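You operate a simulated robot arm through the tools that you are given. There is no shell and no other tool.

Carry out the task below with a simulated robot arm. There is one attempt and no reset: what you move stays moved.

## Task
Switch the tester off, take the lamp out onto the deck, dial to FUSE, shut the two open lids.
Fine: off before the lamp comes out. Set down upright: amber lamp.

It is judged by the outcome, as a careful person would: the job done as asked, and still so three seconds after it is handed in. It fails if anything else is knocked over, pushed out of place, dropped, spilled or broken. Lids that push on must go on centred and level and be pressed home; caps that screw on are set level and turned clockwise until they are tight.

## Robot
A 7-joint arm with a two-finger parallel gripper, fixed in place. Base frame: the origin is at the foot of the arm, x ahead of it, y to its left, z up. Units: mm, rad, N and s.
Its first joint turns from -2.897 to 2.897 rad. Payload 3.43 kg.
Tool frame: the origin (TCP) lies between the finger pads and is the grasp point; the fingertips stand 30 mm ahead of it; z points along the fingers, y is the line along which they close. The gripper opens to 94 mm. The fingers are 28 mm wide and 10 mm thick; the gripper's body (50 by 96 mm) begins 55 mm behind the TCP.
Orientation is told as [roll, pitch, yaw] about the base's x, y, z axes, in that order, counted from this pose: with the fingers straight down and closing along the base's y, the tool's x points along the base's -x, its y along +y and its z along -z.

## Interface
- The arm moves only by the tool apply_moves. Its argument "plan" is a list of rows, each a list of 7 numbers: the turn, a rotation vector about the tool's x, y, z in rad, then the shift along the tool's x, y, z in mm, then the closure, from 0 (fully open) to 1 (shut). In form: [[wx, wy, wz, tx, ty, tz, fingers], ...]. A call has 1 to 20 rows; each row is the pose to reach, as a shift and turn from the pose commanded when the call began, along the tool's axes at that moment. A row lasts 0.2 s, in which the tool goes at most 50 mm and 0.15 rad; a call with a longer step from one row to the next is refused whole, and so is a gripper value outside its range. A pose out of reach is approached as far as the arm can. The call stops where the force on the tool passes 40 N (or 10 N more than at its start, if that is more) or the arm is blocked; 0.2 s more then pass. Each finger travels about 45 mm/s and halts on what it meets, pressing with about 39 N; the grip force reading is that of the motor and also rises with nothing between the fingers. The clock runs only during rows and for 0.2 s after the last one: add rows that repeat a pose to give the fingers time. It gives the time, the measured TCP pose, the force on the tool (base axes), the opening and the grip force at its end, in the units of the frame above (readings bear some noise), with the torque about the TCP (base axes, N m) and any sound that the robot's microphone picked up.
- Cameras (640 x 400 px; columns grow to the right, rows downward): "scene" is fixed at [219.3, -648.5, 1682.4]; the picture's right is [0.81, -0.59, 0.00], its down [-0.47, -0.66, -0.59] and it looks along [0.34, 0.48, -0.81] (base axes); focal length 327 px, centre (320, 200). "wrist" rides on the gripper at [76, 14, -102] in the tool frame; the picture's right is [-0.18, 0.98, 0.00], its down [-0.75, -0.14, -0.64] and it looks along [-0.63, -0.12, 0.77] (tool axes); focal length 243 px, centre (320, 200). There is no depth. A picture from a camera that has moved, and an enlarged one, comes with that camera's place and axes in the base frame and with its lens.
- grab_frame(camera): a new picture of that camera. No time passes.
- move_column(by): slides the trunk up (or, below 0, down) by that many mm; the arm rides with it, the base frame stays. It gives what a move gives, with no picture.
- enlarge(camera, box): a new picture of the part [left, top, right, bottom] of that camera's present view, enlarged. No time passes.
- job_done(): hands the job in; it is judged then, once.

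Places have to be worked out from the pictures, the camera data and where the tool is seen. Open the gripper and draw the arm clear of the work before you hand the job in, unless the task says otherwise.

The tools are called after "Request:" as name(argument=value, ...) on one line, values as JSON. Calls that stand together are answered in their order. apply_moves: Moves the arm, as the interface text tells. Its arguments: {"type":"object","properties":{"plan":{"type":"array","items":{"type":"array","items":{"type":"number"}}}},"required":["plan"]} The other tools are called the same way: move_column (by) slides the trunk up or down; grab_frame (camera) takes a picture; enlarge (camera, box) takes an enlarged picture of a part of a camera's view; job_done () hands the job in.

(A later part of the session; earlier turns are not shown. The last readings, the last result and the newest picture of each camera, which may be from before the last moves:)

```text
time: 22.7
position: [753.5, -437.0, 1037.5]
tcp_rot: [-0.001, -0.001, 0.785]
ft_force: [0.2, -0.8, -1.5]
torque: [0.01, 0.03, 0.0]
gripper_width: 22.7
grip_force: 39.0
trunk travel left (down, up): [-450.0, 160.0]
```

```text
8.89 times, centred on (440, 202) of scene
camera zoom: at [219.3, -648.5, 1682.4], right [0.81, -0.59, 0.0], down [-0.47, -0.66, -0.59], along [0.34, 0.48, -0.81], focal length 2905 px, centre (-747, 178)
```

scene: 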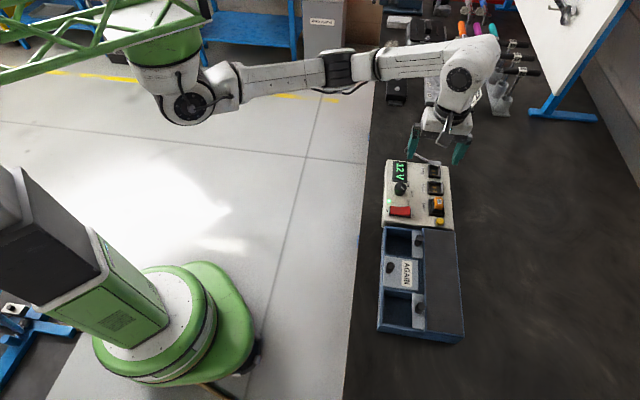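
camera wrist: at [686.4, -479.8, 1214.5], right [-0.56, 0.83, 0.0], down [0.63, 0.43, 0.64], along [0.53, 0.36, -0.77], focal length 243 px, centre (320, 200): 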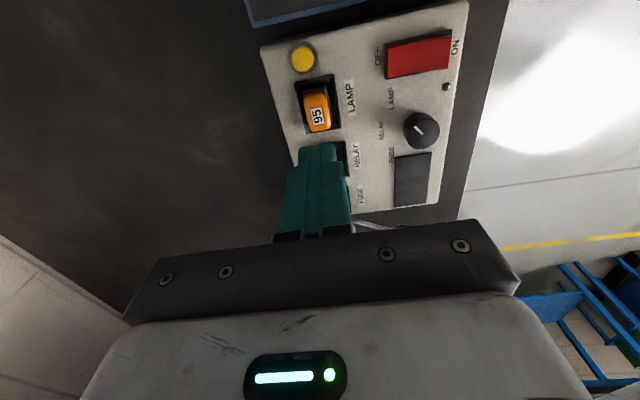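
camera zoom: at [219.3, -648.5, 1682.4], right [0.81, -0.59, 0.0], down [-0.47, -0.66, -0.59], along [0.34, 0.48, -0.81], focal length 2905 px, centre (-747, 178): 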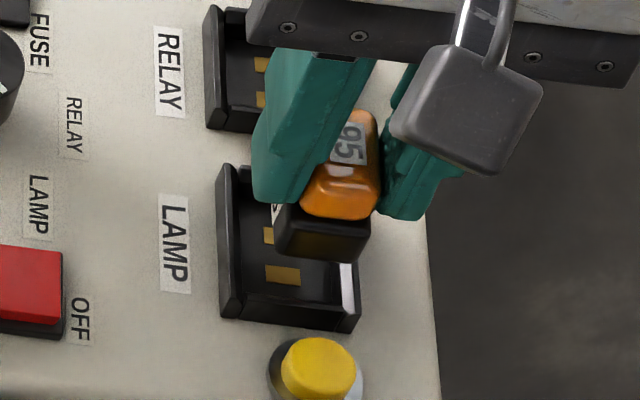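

The lamp is now clear of the socket and steady in the grip. I'll keep the motion slow and lift it another 38 mm.

Request:
apply_moves(plan=[[0, 0, 0, 0, 0, -1.5, 1.0], [0, 0, 0, 0, 0, -4, 1.0], [0, 0, 0, 0, 0, -7, 1.0], [0, 0, 0, 0, 0, -10, 1.0], [0, 0, 0, 0, 0, -13.5, 1.0], [0, 0, 0, 0, 0, -17, 1.0], [0, 0, 0, 0, 0, -20.5, 1.0], [0, 0, 0, 0, 0, -24, 1.0], [0, 0, 0, 0, 0, -27.5, 1.0], [0, 0, 0, 0, 0, -31, 1.0], [0, 0, 0, 0, 0, -34, 1.0], [0, 0, 0, 0, 0, -36.5, 1.0], [0, 0, 0, 0, 0, -38, 1.0]])

Request:
enlarge(camera="wrist", box=[240, 60, 400, 220])

Request:
enlarge(camera="scene", box=[415, 160, 465, 225])

Request:
grab_frame(camera="wrist")

```text
time: 25.5
position: [751.9, -437.0, 1075.1]
tcp_rot: [-0.001, -0.001, 0.781]
ft_force: [0.0, 1.1, -0.6]
torque: [0.02, 0.0, 0.01]
gripper_width: 22.4
grip_force: 38.6
trunk travel left (down, up): [-450.0, 160.0]
```

```text
2.50 times, centred on (320, 140) of wrist
camera zoom: at [688.6, -481.3, 1177.0], right [-0.56, 0.83, 0.0], down [0.63, 0.43, 0.64], along [0.53, 0.36, -0.77], focal length 606 px, centre (320, 350)
```

zoom: 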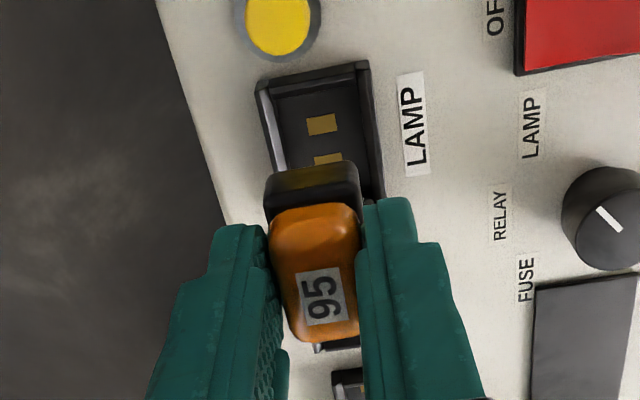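

```text
6.15 times, centred on (440, 192) of scene
camera zoom: at [219.3, -648.5, 1682.4], right [0.81, -0.59, 0.0], down [-0.47, -0.66, -0.59], along [0.34, 0.48, -0.81], focal length 2011 px, centre (-418, 246)
```

zoom: 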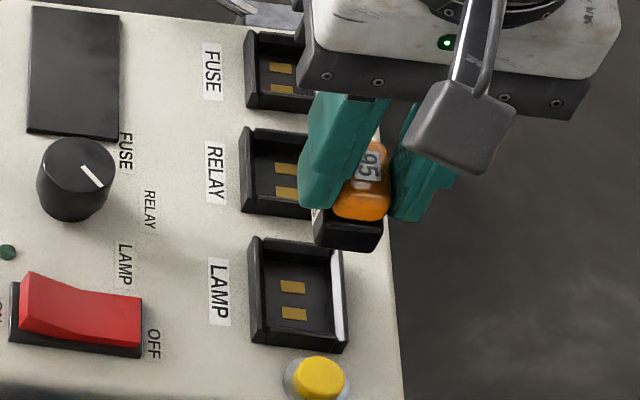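

```text
taken
camera wrist: at [688.6, -481.3, 1177.0], right [-0.56, 0.83, 0.0], down [0.63, 0.43, 0.64], along [0.53, 0.36, -0.77], focal length 243 px, centre (320, 200)
```

wrist: 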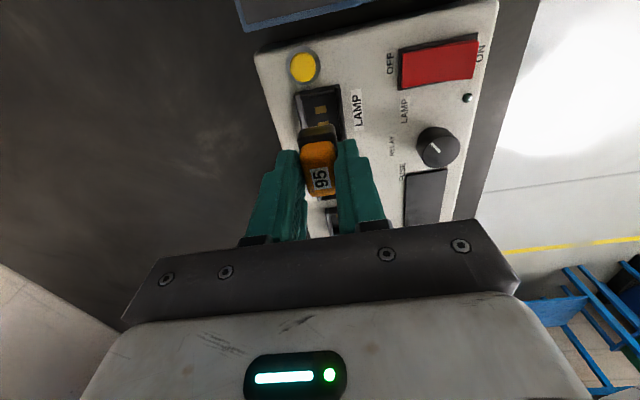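

The lamp is held steadily and well clear. I'll carry it slowly along the tool x direction towards the deck of the blue box.

Request:
apply_moves(plan=[[0, 0, 0, 2, 0, 0, 1.0], [0, 0, 0, 6, 0, 0, 1.0], [0, 0, 0, 12, 0, 0, 1.0], [0, 0, 0, 19, 0, 0, 1.0], [0, 0, 0, 27, 0, 0, 1.0], [0, 0, 0, 35, 0, 0, 1.0], [0, 0, 0, 43, 0, 0, 1.0], [0, 0, 0, 51, 0, 0, 1.0], [0, 0, 0, 59, 0, 0, 1.0], [0, 0, 0, 67, 0, 0, 1.0], [0, 0, 0, 75, 0, 0, 1.0], [0, 0, 0, 83, 0, 0, 1.0], [0, 0, 0, 91, 0, 0, 1.0], [0, 0, 0, 99, 0, 0, 1.0], [0, 0, 0, 107, 0, 0, 1.0], [0, 0, 0, 115, 0, 0, 1.0], [0, 0, 0, 122, 0, 0, 1.0], [0, 0, 0, 128, 0, 0, 1.0], [0, 0, 0, 132, 0, 0, 1.0], [0, 0, 0, 134, 0, 0, 1.0]])

Request:
grab_frame(camera="wrist")

Request:
enlarge(camera="scene", box=[360, 200, 480, 350])

```text
time: 29.7
position: [657.4, -532.8, 1073.8]
tcp_rot: [-0.003, 0.0, 0.784]
ft_force: [0.5, -1.0, -0.8]
torque: [-0.01, -0.03, -0.03]
gripper_width: 22.5
grip_force: 39.6
trunk travel left (down, up): [-450.0, 160.0]
```

```text
taken
camera wrist: at [594.1, -576.0, 1176.6], right [-0.56, 0.83, 0.0], down [0.63, 0.43, 0.64], along [0.53, 0.36, -0.77], focal length 243 px, centre (320, 200)
```

wrist: 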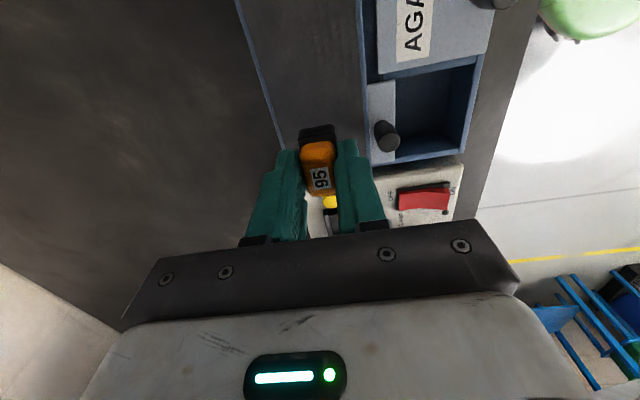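

```text
2.67 times, centred on (420, 275) of scene
camera zoom: at [219.3, -648.5, 1682.4], right [0.81, -0.59, 0.0], down [-0.47, -0.66, -0.59], along [0.34, 0.48, -0.81], focal length 871 px, centre (53, 0)
```

zoom: 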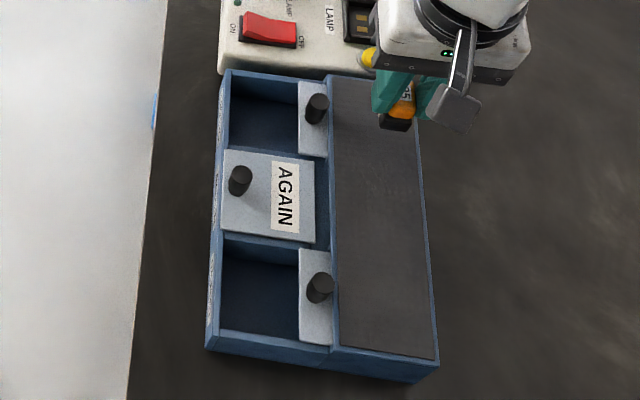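

Request:
enlarge(camera="wrist", box=[230, 0, 500, 170])

```text
2.35 times, centred on (365, 85) of wrist
camera zoom: at [594.1, -576.0, 1176.6], right [-0.56, 0.83, 0.0], down [0.63, 0.43, 0.64], along [0.53, 0.36, -0.77], focal length 571 px, centre (214, 471)
```

zoom: 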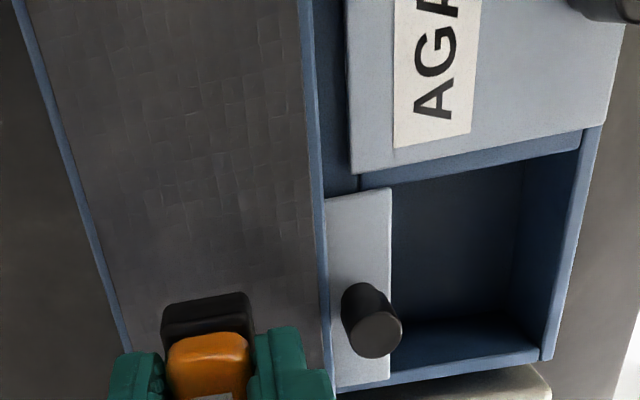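

The lamp is over the deck, centred across its width. I'll move 45 mm further to mid-deck while lowering to TCP 1045.

Request:
apply_moves(plan=[[0, 0, 0, 2, 0, 0, 1.0], [0, 0, 0, 6, 0, 0, 1.0], [0, 0, 0, 11, 0, 1, 1.0], [0, 0, 0, 17, 0, 2, 1.0], [0, 0, 0, 23, 0, 4, 1.0], [0, 0, 0, 29, 0, 7, 1.0], [0, 0, 0, 35, 0, 10, 1.0], [0, 0, 0, 40, 0, 13, 1.0], [0, 0, 0, 43, 0, 16, 1.0], [0, 0, 0, 45, 0, 19, 1.0], [0, 0, 0, 45, 0, 22, 1.0], [0, 0, 0, 45, 0, 25, 1.0], [0, 0, 0, 45, 0, 27, 1.0], [0, 0, 0, 45, 0, 28.5, 1.0]])

Request:
grab_frame(camera="wrist")

Request:
enlarge(camera="scene", box=[400, 215, 470, 275])

```text
time: 32.7
position: [626.0, -563.1, 1045.9]
tcp_rot: [-0.002, -0.001, 0.784]
ft_force: [0.2, -0.1, 0.0]
torque: [0.0, 0.0, 0.02]
gripper_width: 22.7
grip_force: 39.7
trunk travel left (down, up): [-450.0, 160.0]
```

```text
taken
camera wrist: at [562.0, -607.4, 1148.5], right [-0.56, 0.83, 0.0], down [0.63, 0.43, 0.64], along [0.53, 0.36, -0.77], focal length 243 px, centre (320, 200)
```

wrist: 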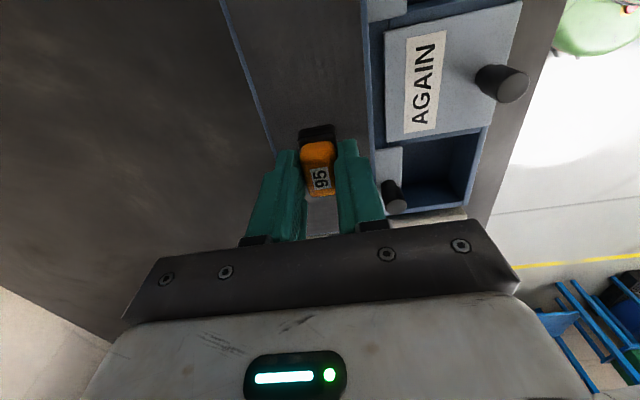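

```text
6.67 times, centred on (435, 245) of scene
camera zoom: at [219.3, -648.5, 1682.4], right [0.81, -0.59, 0.0], down [-0.47, -0.66, -0.59], along [0.34, 0.48, -0.81], focal length 2178 px, centre (-447, -100)
```

zoom: 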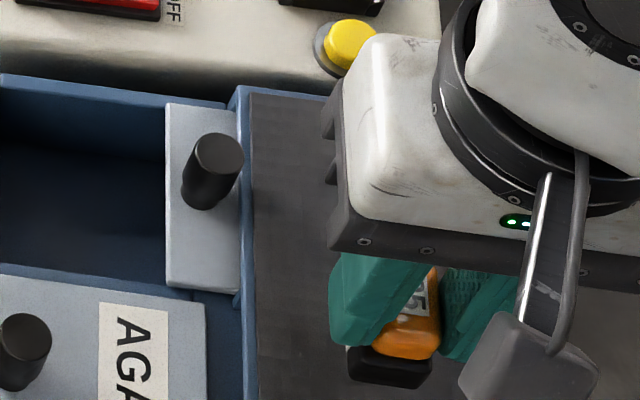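

I'll lower slowly towards the deck, watching for the force to rise.

Request:
apply_moves(plan=[[0, 0, 0, 0, 0, 1.5, 1.0], [0, 0, 0, 0, 0, 3.5, 1.0], [0, 0, 0, 0, 0, 5.5, 1.0], [0, 0, 0, 0, 0, 7.5, 1.0], [0, 0, 0, 0, 0, 9, 1.0], [0, 0, 0, 0, 0, 10, 1.0]])

Request:
enlarge(camera="scene", box=[415, 235, 460, 285])

Request:
enlarge(camera="wrist", box=[260, 80, 400, 220])

```text
time: 34.1
position: [626.7, -563.6, 1035.4]
tcp_rot: [0.0, -0.001, 0.783]
ft_force: [0.6, -0.5, -0.9]
torque: [-0.01, -0.04, 0.02]
gripper_width: 23.1
grip_force: 39.1
trunk travel left (down, up): [-450.0, 160.0]
```

```text
8.00 times, centred on (438, 260) of scene
camera zoom: at [219.3, -648.5, 1682.4], right [0.81, -0.59, 0.0], down [-0.47, -0.66, -0.59], along [0.34, 0.48, -0.81], focal length 2614 px, centre (-620, -280)
```

zoom: 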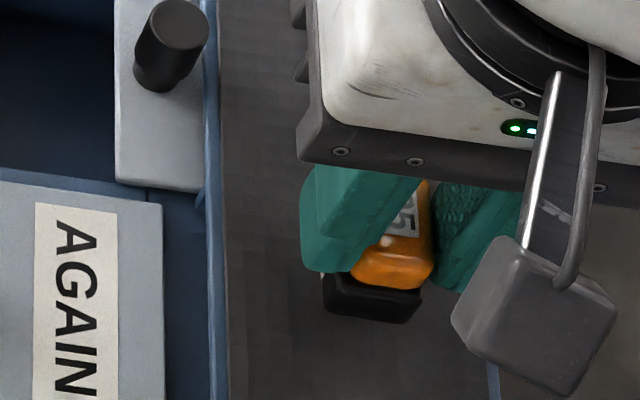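

```text
2.86 times, centred on (330, 150) of wrist
camera zoom: at [561.7, -607.8, 1138.3], right [-0.56, 0.83, 0.0], down [0.63, 0.43, 0.64], along [0.53, 0.36, -0.77], focal length 693 px, centre (291, 343)
```

zoom: 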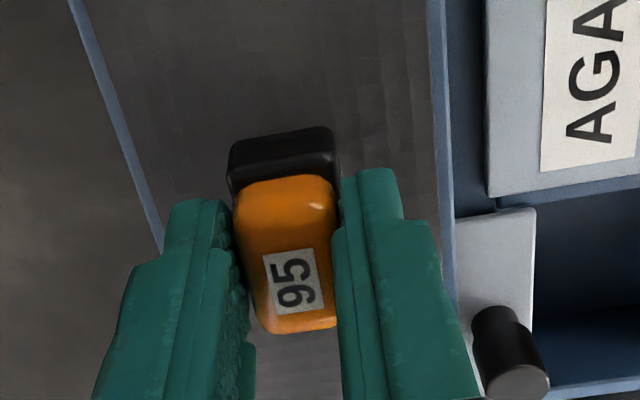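

Request:
apply_moves(plan=[[0, 0, 0, 0, 0, 1, 1.0], [0, 0, 0, 0, 0, 2, 1.0], [0, 0, 0, 0, 0, 3, 1.0], [0, 0, 0, 0, 0, 4, 1.0], [0, 0, 0, 0, 0, 4, 1.0]])

Request:
enlarge(camera="scene", box=[415, 235, 460, 285])

```text
time: 35.3
position: [626.5, -562.0, 1032.4]
tcp_rot: [-0.001, 0.0, 0.784]
ft_force: [-0.3, 0.3, -0.4]
torque: [0.01, -0.03, 0.01]
gripper_width: 22.7
grip_force: 38.9
trunk travel left (down, up): [-450.0, 160.0]
```

```text
8.00 times, centred on (438, 260) of scene
camera zoom: at [219.3, -648.5, 1682.4], right [0.81, -0.59, 0.0], down [-0.47, -0.66, -0.59], along [0.34, 0.48, -0.81], focal length 2614 px, centre (-620, -280)
```

zoom: 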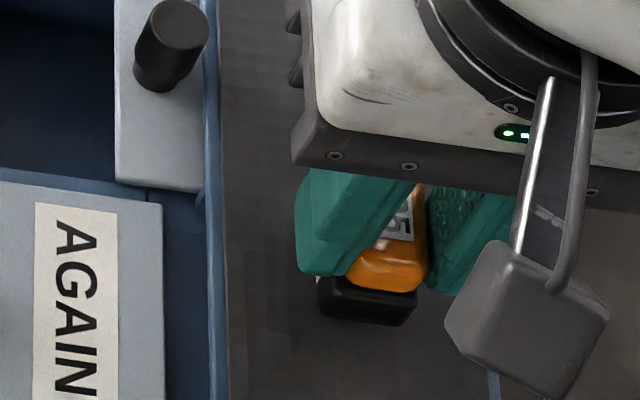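

Request:
apply_moves(plan=[[0, 0, 0, 0, 0, 1, 1.0], [0, 0, 0, 0, 0, 2, 1.0], [0, 0, 0, 0, 0, 3, 1.0], [0, 0, 0, 0, 0, 3, 1.0]])

Request:
enlarge(camera="scene", box=[415, 235, 460, 285])

Request:
enlarge(camera="wrist", box=[260, 80, 400, 220])

```text
time: 36.3
position: [625.3, -563.1, 1029.0]
tcp_rot: [0.0, 0.0, 0.782]
ft_force: [-0.3, 0.2, 0.1]
torque: [0.0, 0.01, -0.02]
gripper_width: 22.7
grip_force: 38.9
trunk travel left (down, up): [-450.0, 160.0]
```

```text
8.00 times, centred on (438, 260) of scene
camera zoom: at [219.3, -648.5, 1682.4], right [0.81, -0.59, 0.0], down [-0.47, -0.66, -0.59], along [0.34, 0.48, -0.81], focal length 2614 px, centre (-620, -280)
```

zoom: 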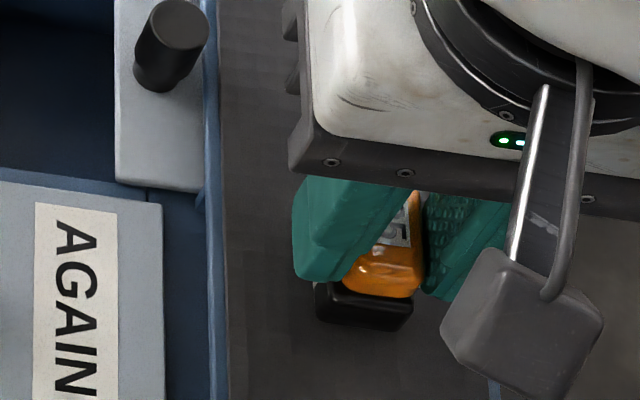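

```text
2.86 times, centred on (330, 150) of wrist
camera zoom: at [561.7, -607.5, 1131.6], right [-0.56, 0.83, 0.0], down [0.63, 0.43, 0.64], along [0.53, 0.36, -0.77], focal length 693 px, centre (291, 343)
```

zoom: 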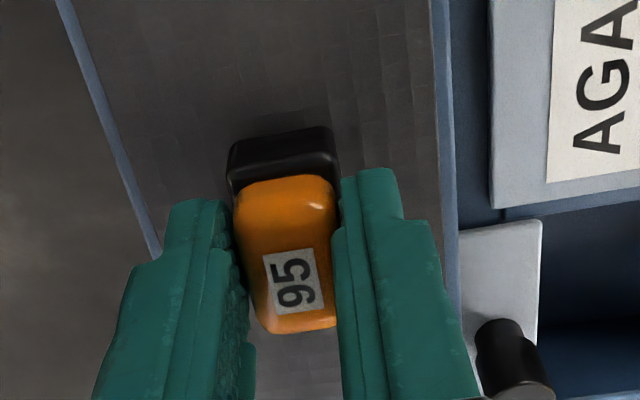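

The shadow is closing under the base; still no contact force. I'll go on 1 mm at a time.

Request:
apply_moves(plan=[[0, 0, 0, 0, 0, 0.7, 1.0], [0, 0, 0, 0, 0, 1.4, 1.0], [0, 0, 0, 0, 0, 2, 1.0], [0, 0, 0, 0, 0, 2, 1.0]])

Request:
enlarge(camera="wrist", box=[260, 80, 400, 220])

```text
time: 37.3
position: [625.1, -563.1, 1028.1]
tcp_rot: [-0.002, 0.0, 0.784]
ft_force: [-0.4, 0.8, 1.6]
torque: [0.04, -0.04, 0.02]
gripper_width: 22.5
grip_force: 38.8
trunk travel left (down, up): [-450.0, 160.0]
```

```text
2.86 times, centred on (330, 150) of wrist
camera zoom: at [561.6, -607.6, 1129.5], right [-0.56, 0.83, 0.0], down [0.63, 0.43, 0.64], along [0.53, 0.36, -0.77], focal length 693 px, centre (291, 343)
```

zoom: 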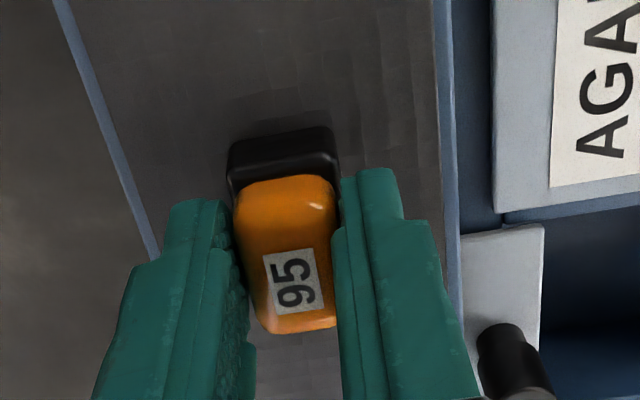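

Request:
apply_moves(plan=[[0, 0, 0, 0, 0, 0.5, 1.0], [0, 0, 0, 0, 0, 1, 1.0], [0, 0, 0, 0, 0, 1, 1.0]])

Request:
enlarge(camera="wrist", box=[260, 80, 400, 220])

Request:
enlarge(camera="scene", box=[415, 235, 460, 285])

```text
time: 38.1
position: [626.1, -562.6, 1027.1]
tcp_rot: [-0.001, 0.002, 0.784]
ft_force: [0.9, 0.6, 11.7]
torque: [0.08, -0.04, 0.01]
gripper_width: 22.8
grip_force: 39.0
trunk travel left (down, up): [-450.0, 160.0]
```

```text
2.86 times, centred on (330, 150) of wrist
camera zoom: at [561.6, -607.4, 1129.4], right [-0.56, 0.83, 0.0], down [0.63, 0.43, 0.64], along [0.53, 0.36, -0.77], focal length 693 px, centre (291, 343)
```

zoom: 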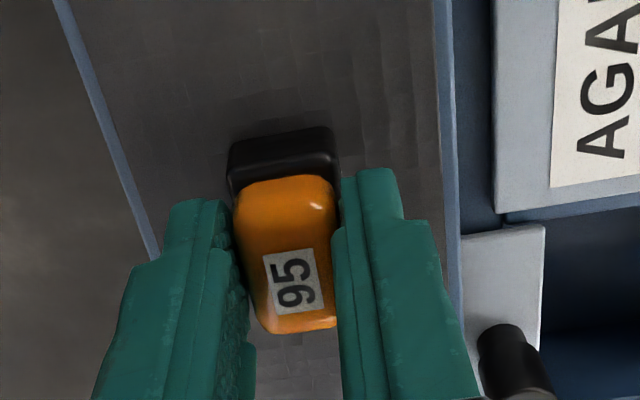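

```text
8.00 times, centred on (438, 260) of scene
camera zoom: at [219.3, -648.5, 1682.4], right [0.81, -0.59, 0.0], down [-0.47, -0.66, -0.59], along [0.34, 0.48, -0.81], focal length 2614 px, centre (-620, -280)
```

zoom: 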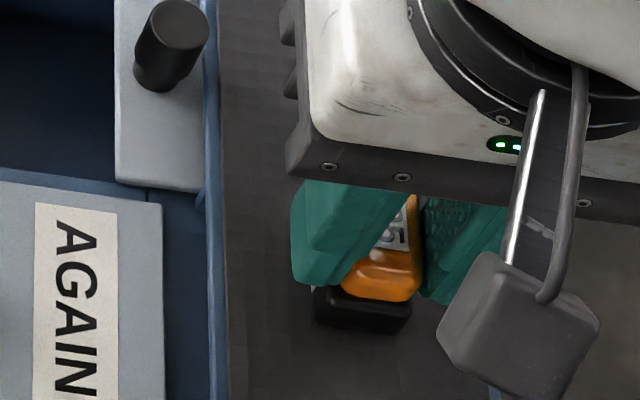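

The lamp is on the deck with about 12 N of press. I'll relieve 1 mm, then open slowly.

Request:
apply_moves(plan=[[0, 0, 0, 0, 0, -1.0, 1.0], [0, 0, 0, 0, 0, -1.0, 0.8], [0, 0, 0, 0, 0, -1.0, 0.74], [0, 0, 0, 0, 0, -1.0, 0.7], [0, 0, 0, 0, 0, -1.0, 0.6], [0, 0, 0, 0, 0, -1.0, 0.5], [0, 0, 0, 0, 0, -1.0, 0.5]])

Request:
enlarge(camera="wrist", box=[260, 80, 400, 220])

Request:
enlarge(camera="scene", box=[415, 235, 460, 285])

```text
time: 39.7
position: [625.1, -562.7, 1027.5]
tcp_rot: [-0.001, 0.0, 0.784]
ft_force: [-0.2, -0.5, 0.5]
torque: [-0.01, 0.01, -0.01]
gripper_width: 46.8
grip_force: 0.1
trunk travel left (down, up): [-450.0, 160.0]
```

```text
2.86 times, centred on (330, 150) of wrist
camera zoom: at [561.7, -607.4, 1129.5], right [-0.56, 0.83, 0.0], down [0.63, 0.43, 0.64], along [0.53, 0.36, -0.77], focal length 693 px, centre (291, 343)
```

zoom: 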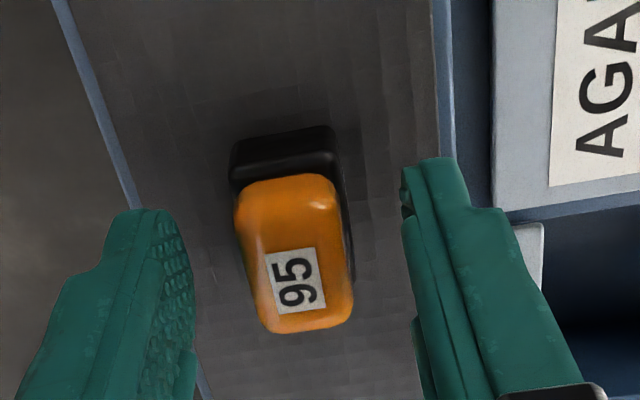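

```text
8.00 times, centred on (438, 260) of scene
camera zoom: at [219.3, -648.5, 1682.4], right [0.81, -0.59, 0.0], down [-0.47, -0.66, -0.59], along [0.34, 0.48, -0.81], focal length 2614 px, centre (-620, -280)
```

zoom: 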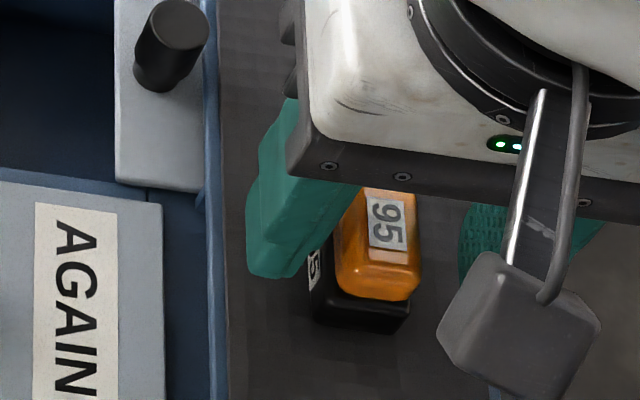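

The lamp stands upright on the deck, released. I'll lift straight up clear of it.

Request:
apply_moves(plan=[[0, 0, 0, 0, 0, -10, 0.45], [0, 0, 0, 0, 0, -25, 0.4], [0, 0, 0, 0, 0, -45, 0.3], [0, 0, 0, 0, 0, -75, 0.2], [0, 0, 0, 0, 0, -105, 0.0], [0, 0, 0, 0, 0, -120, 0.0], [0, 0, 0, 0, 0, -120, 0.0]])

Request:
grab_frame(camera="wrist")

Request:
enlarge(camera="scene", box=[370, 145, 480, 355])

```text
time: 41.3
position: [625.5, -562.2, 1148.2]
tcp_rot: [-0.002, 0.001, 0.783]
ft_force: [-0.5, 0.5, 0.2]
torque: [-0.01, -0.03, 0.03]
gripper_width: 93.9
grip_force: 0.0
trunk travel left (down, up): [-450.0, 160.0]
```

```text
taken
camera wrist: at [562.0, -606.9, 1251.2], right [-0.56, 0.83, 0.0], down [0.63, 0.43, 0.64], along [0.53, 0.36, -0.77], focal length 243 px, centre (320, 200)
```

wrist: 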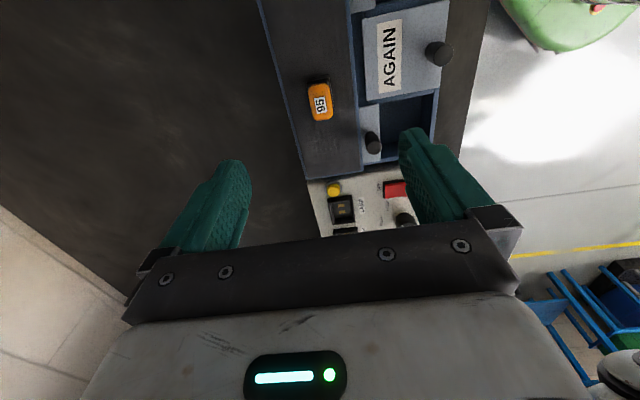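

```text
1.90 times, centred on (425, 250) of scene
camera zoom: at [219.3, -648.5, 1682.4], right [0.81, -0.59, 0.0], down [-0.47, -0.66, -0.59], along [0.34, 0.48, -0.81], focal length 622 px, centre (120, 105)
```

zoom: 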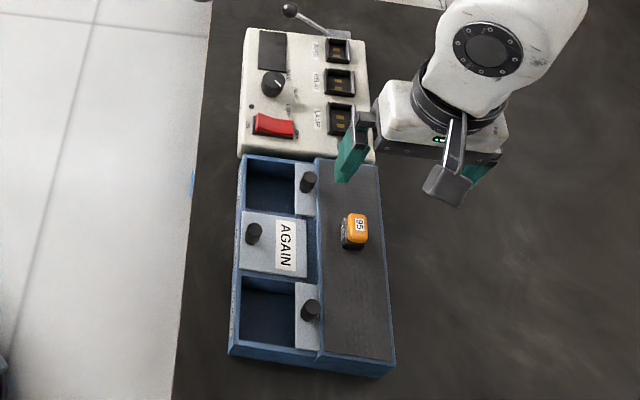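

The lamp stands upright on the deck. Next is the dial; I'll zoom in on it from both cameras to get its centre and pointer.

Request:
enlarge(camera="scene", box=[385, 170, 425, 205])

Request:
enlarge(camera="scene", box=[375, 220, 470, 350])

Request:
enlarge(camera="wrist", box=[250, 0, 480, 200])

```text
11.43 times, centred on (405, 188) of scene
camera zoom: at [219.3, -648.5, 1682.4], right [0.81, -0.59, 0.0], down [-0.47, -0.66, -0.59], along [0.34, 0.48, -0.81], focal length 3735 px, centre (-651, 343)
```

zoom: 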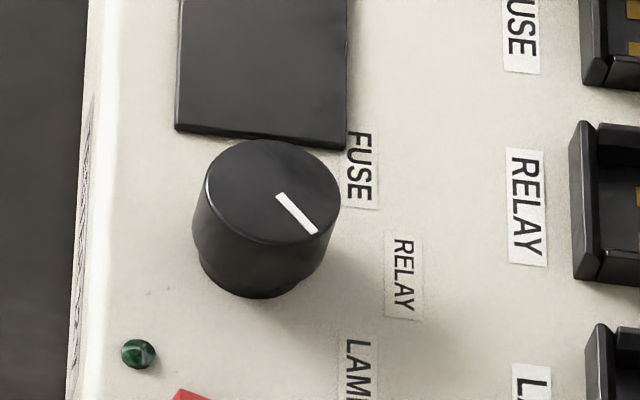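

```text
3.08 times, centred on (422, 285) of scene
camera zoom: at [219.3, -648.5, 1682.4], right [0.81, -0.59, 0.0], down [-0.47, -0.66, -0.59], along [0.34, 0.48, -0.81], focal length 1006 px, centre (5, -62)
```

zoom: 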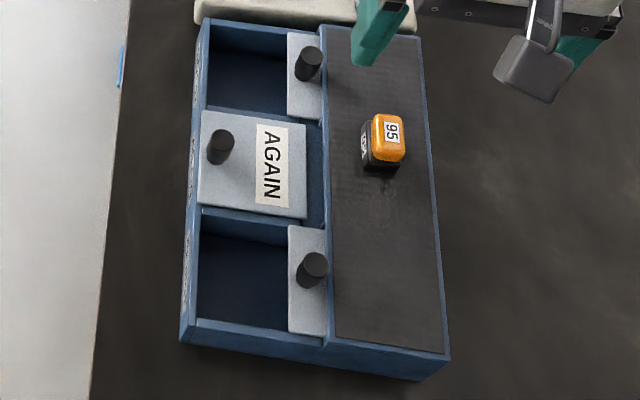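

```text
2.00 times, centred on (365, 100) of wrist
camera zoom: at [562.0, -606.9, 1251.2], right [-0.56, 0.83, 0.0], down [0.63, 0.43, 0.64], along [0.53, 0.36, -0.77], focal length 485 px, centre (230, 400)
```

zoom: 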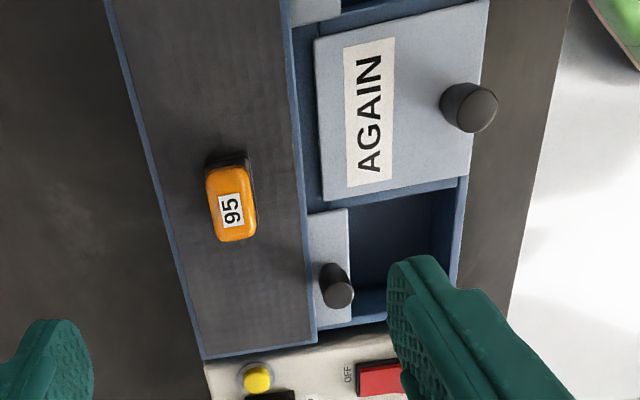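

The knob top is centred near (717, -335) at z about 988, with its pointer at about -95° (LAMP); FUSE lies at about +5°, so it needs about 100° counter-clockwise. I'll move above the knob at yaw 0.

Request:
apply_moves(plan=[[0, 0, 0.098, -28, 12, 5, 0.1], [0, 0, 0.196, -56, 24, 10, 0.2], [0, 0, 0.294, -84, 36, 20, 0.36], [0, 0, 0.392, -112.5, 48.3, 30, 0.36], [0, 0, 0.49, -140, 60, 45, 0.36], [0, 0, 0.587, -168, 72, 60, 0.36], [0, 0, 0.685, -197, 84.5, 75, 0.36], [0, 0, 0.783, -225, 96.6, 88, 0.36], [0, 0, 0.783, -225, 96.6, 88, 0.36]])

Request:
grab_frame(camera="wrist")

Request:
enlarge(camera="wrist", box=[250, 70, 390, 180])

Request:
enlarge(camera="scene", box=[370, 145, 460, 225])

```text
time: 43.3
position: [717.3, -336.0, 1059.7]
tcp_rot: [0.0, -0.001, -0.001]
ft_force: [-0.6, -0.1, -0.3]
torque: [-0.06, -0.03, 0.03]
gripper_width: 60.2
grip_force: 0.0
trunk travel left (down, up): [-450.0, 160.0]
```

```text
taken
camera wrist: at [640.4, -322.3, 1161.7], right [0.19, 0.98, 0.0], down [0.75, -0.14, 0.64], along [0.63, -0.12, -0.77], focal length 243 px, centre (320, 200)
```

wrist: 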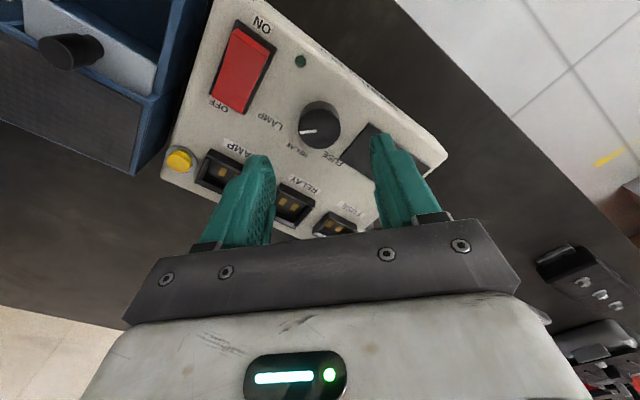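

```text
3.64 times, centred on (320, 125) of wrist
camera zoom: at [640.4, -322.3, 1161.7], right [0.19, 0.98, 0.0], down [0.75, -0.14, 0.64], along [0.63, -0.12, -0.77], focal length 882 px, centre (320, 473)
```

zoom: 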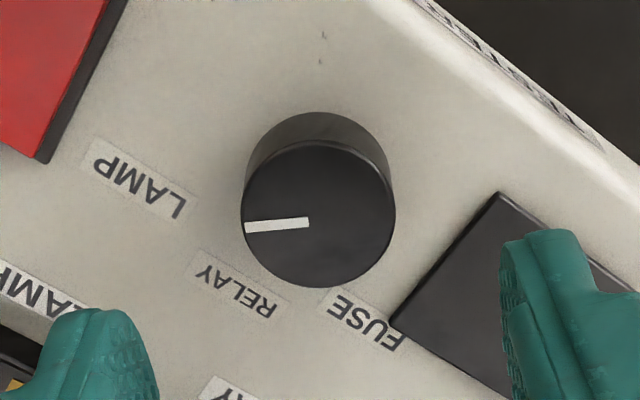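

```text
5.00 times, centred on (415, 185) of scene
camera zoom: at [219.3, -648.5, 1682.4], right [0.81, -0.59, 0.0], down [-0.47, -0.66, -0.59], along [0.34, 0.48, -0.81], focal length 1634 px, centre (-155, 275)
```

zoom: 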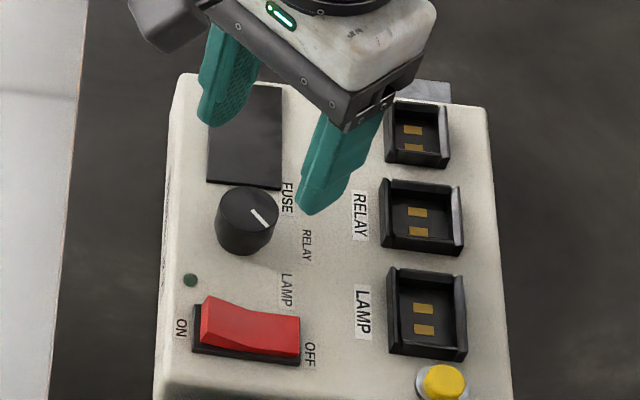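

The knob sits under the gripper within about 1 mm. I'll descend with the fingers 60 mm open to TCP z 1002.

Request:
apply_moves(plan=[[0, 0, 0, 1, 0, 15, 0.36], [0, 0, 0, 1, 0, 30, 0.36], [0, 0, 0, 1, 0, 45, 0.36], [0, 0, 0, 1, 0, 53, 0.36], [0, 0, 0, 1, 0, 57.5, 0.36], [0, 0, 0, 1, 0, 57.5, 0.36]])

Request:
enlarge(camera="wrist", box=[240, 80, 400, 220])

Request:
enlarge(camera="scene", box=[380, 155, 440, 215])

```text
time: 44.7
position: [716.4, -334.4, 1001.2]
tcp_rot: [-0.002, 0.0, -0.002]
ft_force: [-0.5, 0.7, -0.2]
torque: [-0.05, 0.01, -0.02]
gripper_width: 60.3
grip_force: 0.1
trunk travel left (down, up): [-450.0, 160.0]
```

```text
2.86 times, centred on (320, 150) of wrist
camera zoom: at [639.5, -322.2, 1103.6], right [0.18, 0.98, 0.0], down [0.75, -0.14, 0.64], along [0.63, -0.12, -0.77], focal length 693 px, centre (320, 343)
```

zoom: 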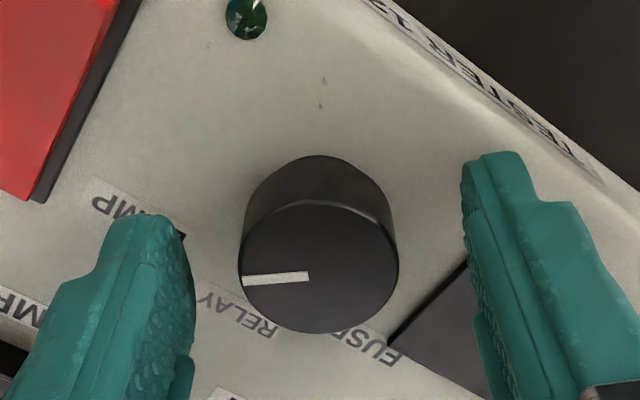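

```text
6.67 times, centred on (410, 185) of scene
camera zoom: at [219.3, -648.5, 1682.4], right [0.81, -0.59, 0.0], down [-0.47, -0.66, -0.59], along [0.34, 0.48, -0.81], focal length 2178 px, centre (-280, 300)
```

zoom: 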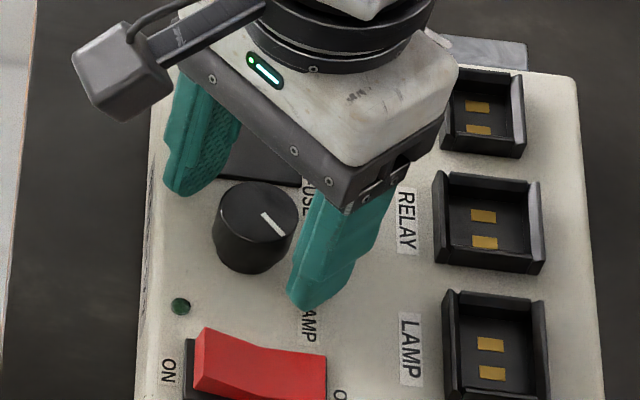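

The knob is centred between the fingers. I'll close on it.

Request:
apply_moves(plan=[[0, 0, 0, -0.7, 0, 0, 0.5], [0, 0, 0, -0.7, 0, 0, 0.6], [0, 0, 0, -0.7, 0, 0, 0.7], [0, 0, 0, -0.7, 0, 0, 0.9], [0, 0, 0, -0.7, 0, 0, 0.9]])

Request:
enlarge(camera="wrist", box=[240, 80, 400, 220])

```text
time: 45.9
position: [716.9, -335.9, 1001.3]
tcp_rot: [0.002, -0.001, 0.001]
ft_force: [-0.1, 0.4, 0.5]
torque: [0.1, 0.07, -0.02]
gripper_width: 31.6
grip_force: 39.0
trunk travel left (down, up): [-450.0, 160.0]
```

```text
2.86 times, centred on (320, 150) of wrist
camera zoom: at [640.3, -322.5, 1103.9], right [0.18, 0.98, 0.0], down [0.75, -0.14, 0.64], along [0.63, -0.12, -0.77], focal length 693 px, centre (320, 343)
```

zoom: 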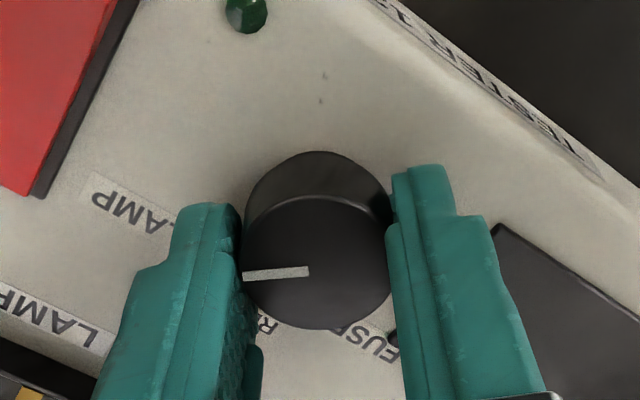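

Gripped at 31.6 mm. I'll turn counter-clockwise 0.8 rad first and check that the dial follows.

Request:
apply_moves(plan=[[0, 0, -0.08, -0.0, 0, 0, 0.9], [0, 0, -0.18, 0, 0, 0, 0.9], [0, 0, -0.28, 0, 0, 0, 0.9], [0, 0, -0.38, 0, 0, 0, 0.9], [0, 0, -0.48, 0, 0, 0, 0.9], [0, 0, -0.58, 0, 0, 0, 0.9], [0, 0, -0.68, 0, 0, 0, 0.9], [0, 0, -0.78, 0, 0, 0, 0.9], [0, 0, -0.8, 0, 0, 0, 0.9]])

Request:
enlarge(camera="wrist", box=[240, 80, 400, 220])

Request:
enlarge(camera="scene", box=[380, 155, 440, 215])

```text
time: 47.9
position: [716.5, -334.5, 1001.8]
tcp_rot: [0.001, -0.001, 0.801]
ft_force: [-12.6, 17.4, 2.8]
torque: [0.15, 0.47, 0.01]
gripper_width: 31.3
grip_force: 39.3
trunk travel left (down, up): [-450.0, 160.0]
```

```text
2.86 times, centred on (320, 150) of wrist
camera zoom: at [653.0, -380.7, 1103.9], right [-0.58, 0.82, 0.0], down [0.63, 0.44, 0.64], along [0.52, 0.37, -0.77], focal length 693 px, centre (320, 343)
```

zoom: 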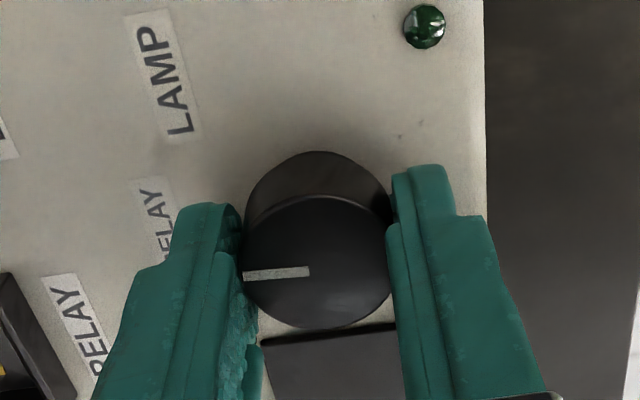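

```text
6.67 times, centred on (410, 185) of scene
camera zoom: at [219.3, -648.5, 1682.4], right [0.81, -0.59, 0.0], down [-0.47, -0.66, -0.59], along [0.34, 0.48, -0.81], focal length 2178 px, centre (-280, 300)
```

zoom: 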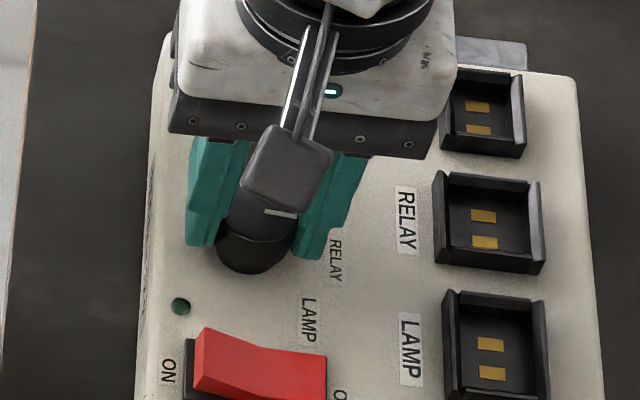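

The dial follows but there is about 21 N of side load. I'll ease that with a 1.2 mm shift and keep turning by another 0.85 rad.

Request:
apply_moves(plan=[[0, 0, 0, 0, 0.6, 0, 0.9], [0, 0, -0.05, 0, 1.2, 0, 0.9], [0, 0, -0.15, 0, 1.2, 0, 0.9], [0, 0, -0.25, 0, 1.2, 0, 0.9], [0, 0, -0.35, 0, 1.2, 0, 0.9], [0, 0, -0.45, 0, 1.2, 0, 0.9], [0, 0, -0.55, 0, 1.2, 0, 0.9], [0, 0, -0.65, 0, 1.2, 0, 0.9], [0, 0, -0.75, 0, 1.2, 0, 0.9], [0, 0, -0.83, 0, 1.2, 0, 0.9], [0, 0, -0.85, 0, 1.2, 0, 0.9]])

Request:
enlarge(camera="wrist", box=[240, 80, 400, 220])

Request:
enlarge(camera="scene", box=[380, 155, 440, 215])

```text
time: 50.3
position: [714.1, -335.1, 1003.1]
tcp_rot: [0.004, 0.001, 1.652]
ft_force: [-17.9, 17.2, 0.3]
torque: [-0.09, 0.34, -0.04]
gripper_width: 31.6
grip_force: 39.2
trunk travel left (down, up): [-450.0, 160.0]
```

```text
2.86 times, centred on (320, 150) of wrist
camera zoom: at [707.1, -412.6, 1103.9], right [-0.99, 0.11, 0.0], down [0.08, 0.76, 0.64], along [0.07, 0.64, -0.77], focal length 693 px, centre (320, 343)
```

zoom: 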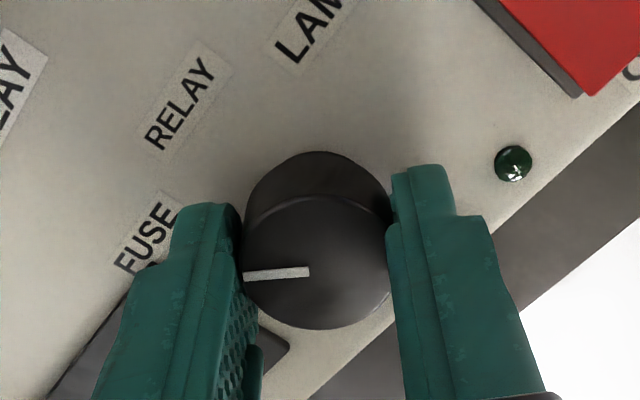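

```text
6.67 times, centred on (410, 185) of scene
camera zoom: at [219.3, -648.5, 1682.4], right [0.81, -0.59, 0.0], down [-0.47, -0.66, -0.59], along [0.34, 0.48, -0.81], focal length 2178 px, centre (-280, 300)
```

zoom: 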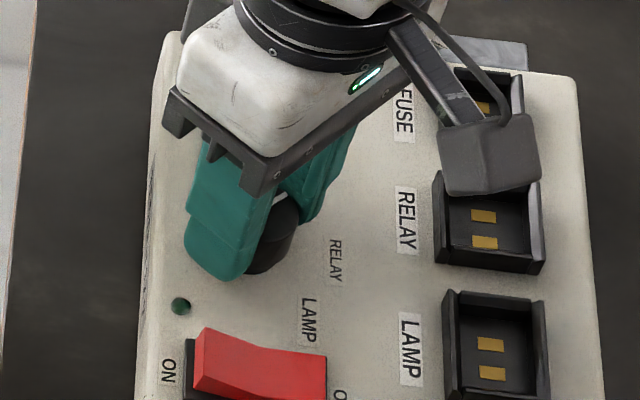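

The dial follows and the pointer is about 5° short of FUSE, with some side load still there. I'll shift 2 mm towards the side that relieves it and finish the turn by about 0.093 rad.

Request:
apply_moves(plan=[[0, 0, 0, -0.8, 0.65, 0, 0.9], [0, 0, 0, -1.5, 1.3, 0, 0.9], [0, 0, -0.03, -1.5, 1.3, 0, 0.9], [0, 0, -0.06, -1.5, 1.3, 0, 0.9], [0, 0, -0.093, -1.5, 1.3, 0, 0.9], [0, 0, -0.093, -1.5, 1.3, 0, 0.9]])

Request:
enlarge(camera="wrist", box=[240, 80, 400, 220])

```text
time: 51.7
position: [715.1, -333.8, 1001.6]
tcp_rot: [0.002, 0.003, 1.733]
ft_force: [-30.1, 3.7, 16.3]
torque: [0.98, 0.74, -0.05]
gripper_width: 31.3
grip_force: 38.7
out of reach, approached as far as the arm can: row 5, 6
trunk travel left (down, up): [-450.0, 160.0]
```

```text
2.86 times, centred on (320, 150) of wrist
camera zoom: at [713.6, -412.5, 1104.2], right [-1.0, 0.02, 0.0], down [0.02, 0.77, 0.64], along [0.01, 0.64, -0.77], focal length 693 px, centre (320, 343)
```

zoom: 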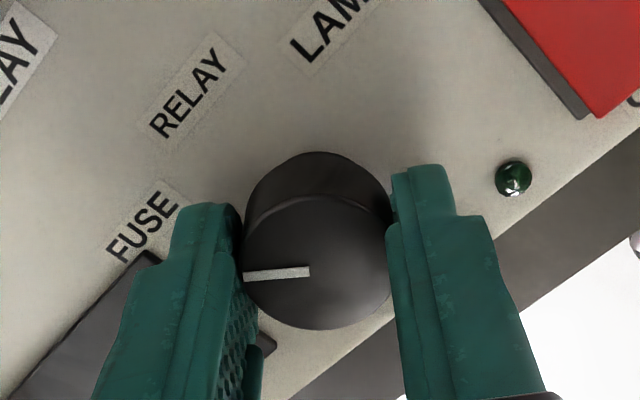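

The pointer now lines up with FUSE, and the arm is at the end of its wrist range. I'll open the fingers to release the knob.

Request:
apply_moves(plan=[[0, 0, 0, 0, 0, 0, 0.6], [0, 0, 0, 0, 0, 0, 0.5], [0, 0, 0, 0, 0, 0, 0.36], [0, 0, 0, 0, 0, 0, 0.36]])

Request:
enlarge(camera="wrist", box=[240, 80, 400, 220])

```text
time: 52.7
position: [719.6, -333.9, 999.9]
tcp_rot: [0.0, 0.003, 1.741]
ft_force: [0.7, -0.7, -0.2]
torque: [0.02, 0.01, 0.01]
gripper_width: 60.3
grip_force: 0.0
trunk travel left (down, up): [-450.0, 160.0]
```

```text
2.86 times, centred on (320, 150) of wrist
camera zoom: at [717.4, -411.8, 1102.0], right [-1.0, 0.02, 0.0], down [0.01, 0.77, 0.64], along [0.01, 0.64, -0.77], focal length 693 px, centre (320, 343)
```

zoom: 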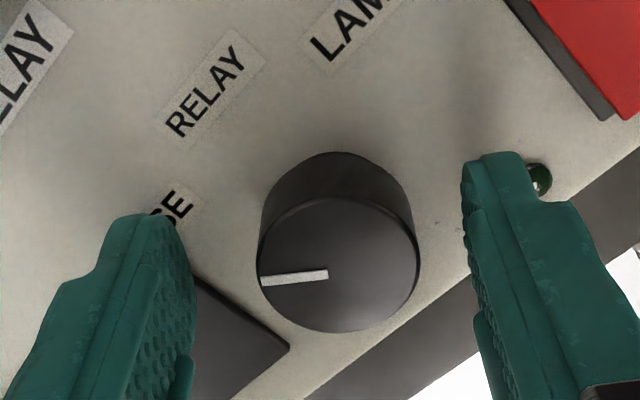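

Released with no force. I'll lift clear and check the dial pointer.

Request:
apply_moves(plan=[[0, 0, 0, 0, 0, -15, 0.36], [0, 0, 0, 0, 0, -40, 0.36], [0, 0, 0.1, 0, 0, -70, 0.36], [0, 0, 0.2, 0, 0, -100, 0.36], [0, 0, 0.3, 0, 0, -120, 0.36], [0, 0, 0.3, 0, 0, -120, 0.36]])

Request:
grab_frame(camera="wrist")

Request:
enlarge(camera="scene", box=[380, 155, 440, 215])

```text
time: 54.1
position: [716.9, -334.1, 1119.1]
tcp_rot: [0.0, 0.0, 1.443]
ft_force: [0.6, -0.4, 0.0]
torque: [0.0, 0.02, 0.02]
gripper_width: 60.4
grip_force: 0.0
out of reach, approached as far as the arm can: row 1, 2
trunk travel left (down, up): [-450.0, 160.0]
```

```text
taken
camera wrist: at [694.6, -408.9, 1221.4], right [-0.95, 0.31, 0.0], down [0.24, 0.73, 0.64], along [0.2, 0.61, -0.77], focal length 243 px, centre (320, 200)
```

wrist: 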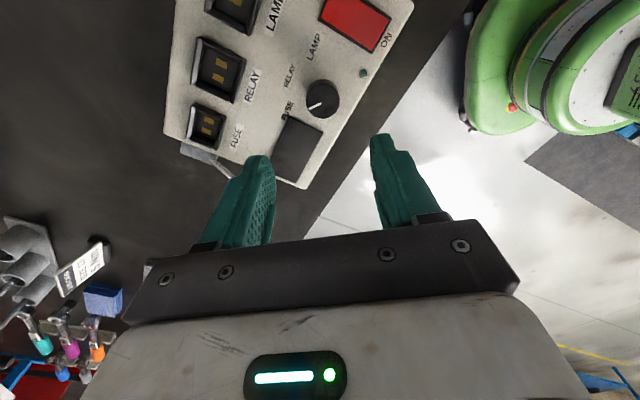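

```text
6.67 times, centred on (410, 185) of scene
camera zoom: at [219.3, -648.5, 1682.4], right [0.81, -0.59, 0.0], down [-0.47, -0.66, -0.59], along [0.34, 0.48, -0.81], focal length 2178 px, centre (-280, 300)
```

zoom: 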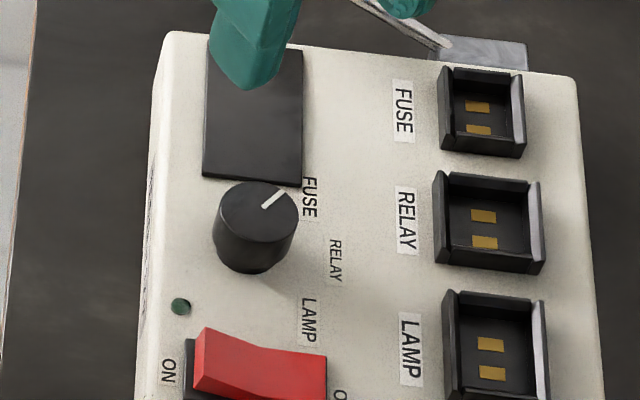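

Request:
enlarge(camera="wrist", box=[260, 20, 370, 150])

Request:
enlarge(camera="scene", box=[385, 170, 425, 205])

```text
3.08 times, centred on (315, 85) of wrist
camera zoom: at [694.6, -408.9, 1221.4], right [-0.95, 0.31, 0.0], down [0.24, 0.73, 0.64], along [0.2, 0.61, -0.77], focal length 746 px, centre (335, 554)
```

zoom: 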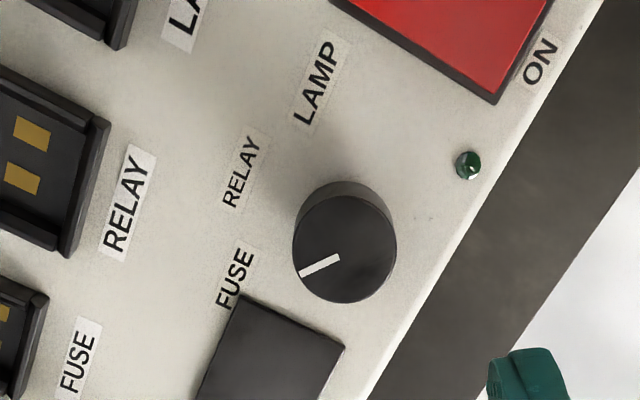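

```text
11.43 times, centred on (405, 188) of scene
camera zoom: at [219.3, -648.5, 1682.4], right [0.81, -0.59, 0.0], down [-0.47, -0.66, -0.59], along [0.34, 0.48, -0.81], focal length 3735 px, centre (-651, 343)
```

zoom: 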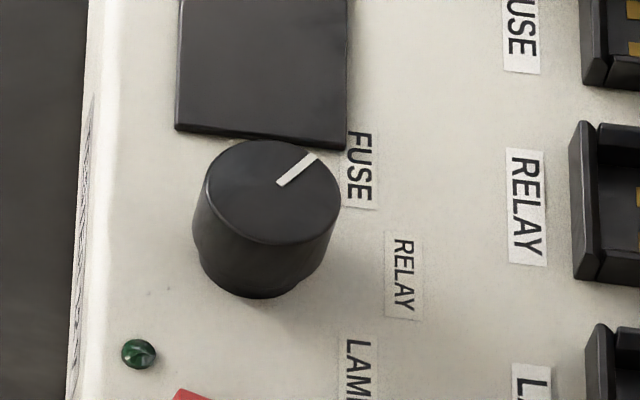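

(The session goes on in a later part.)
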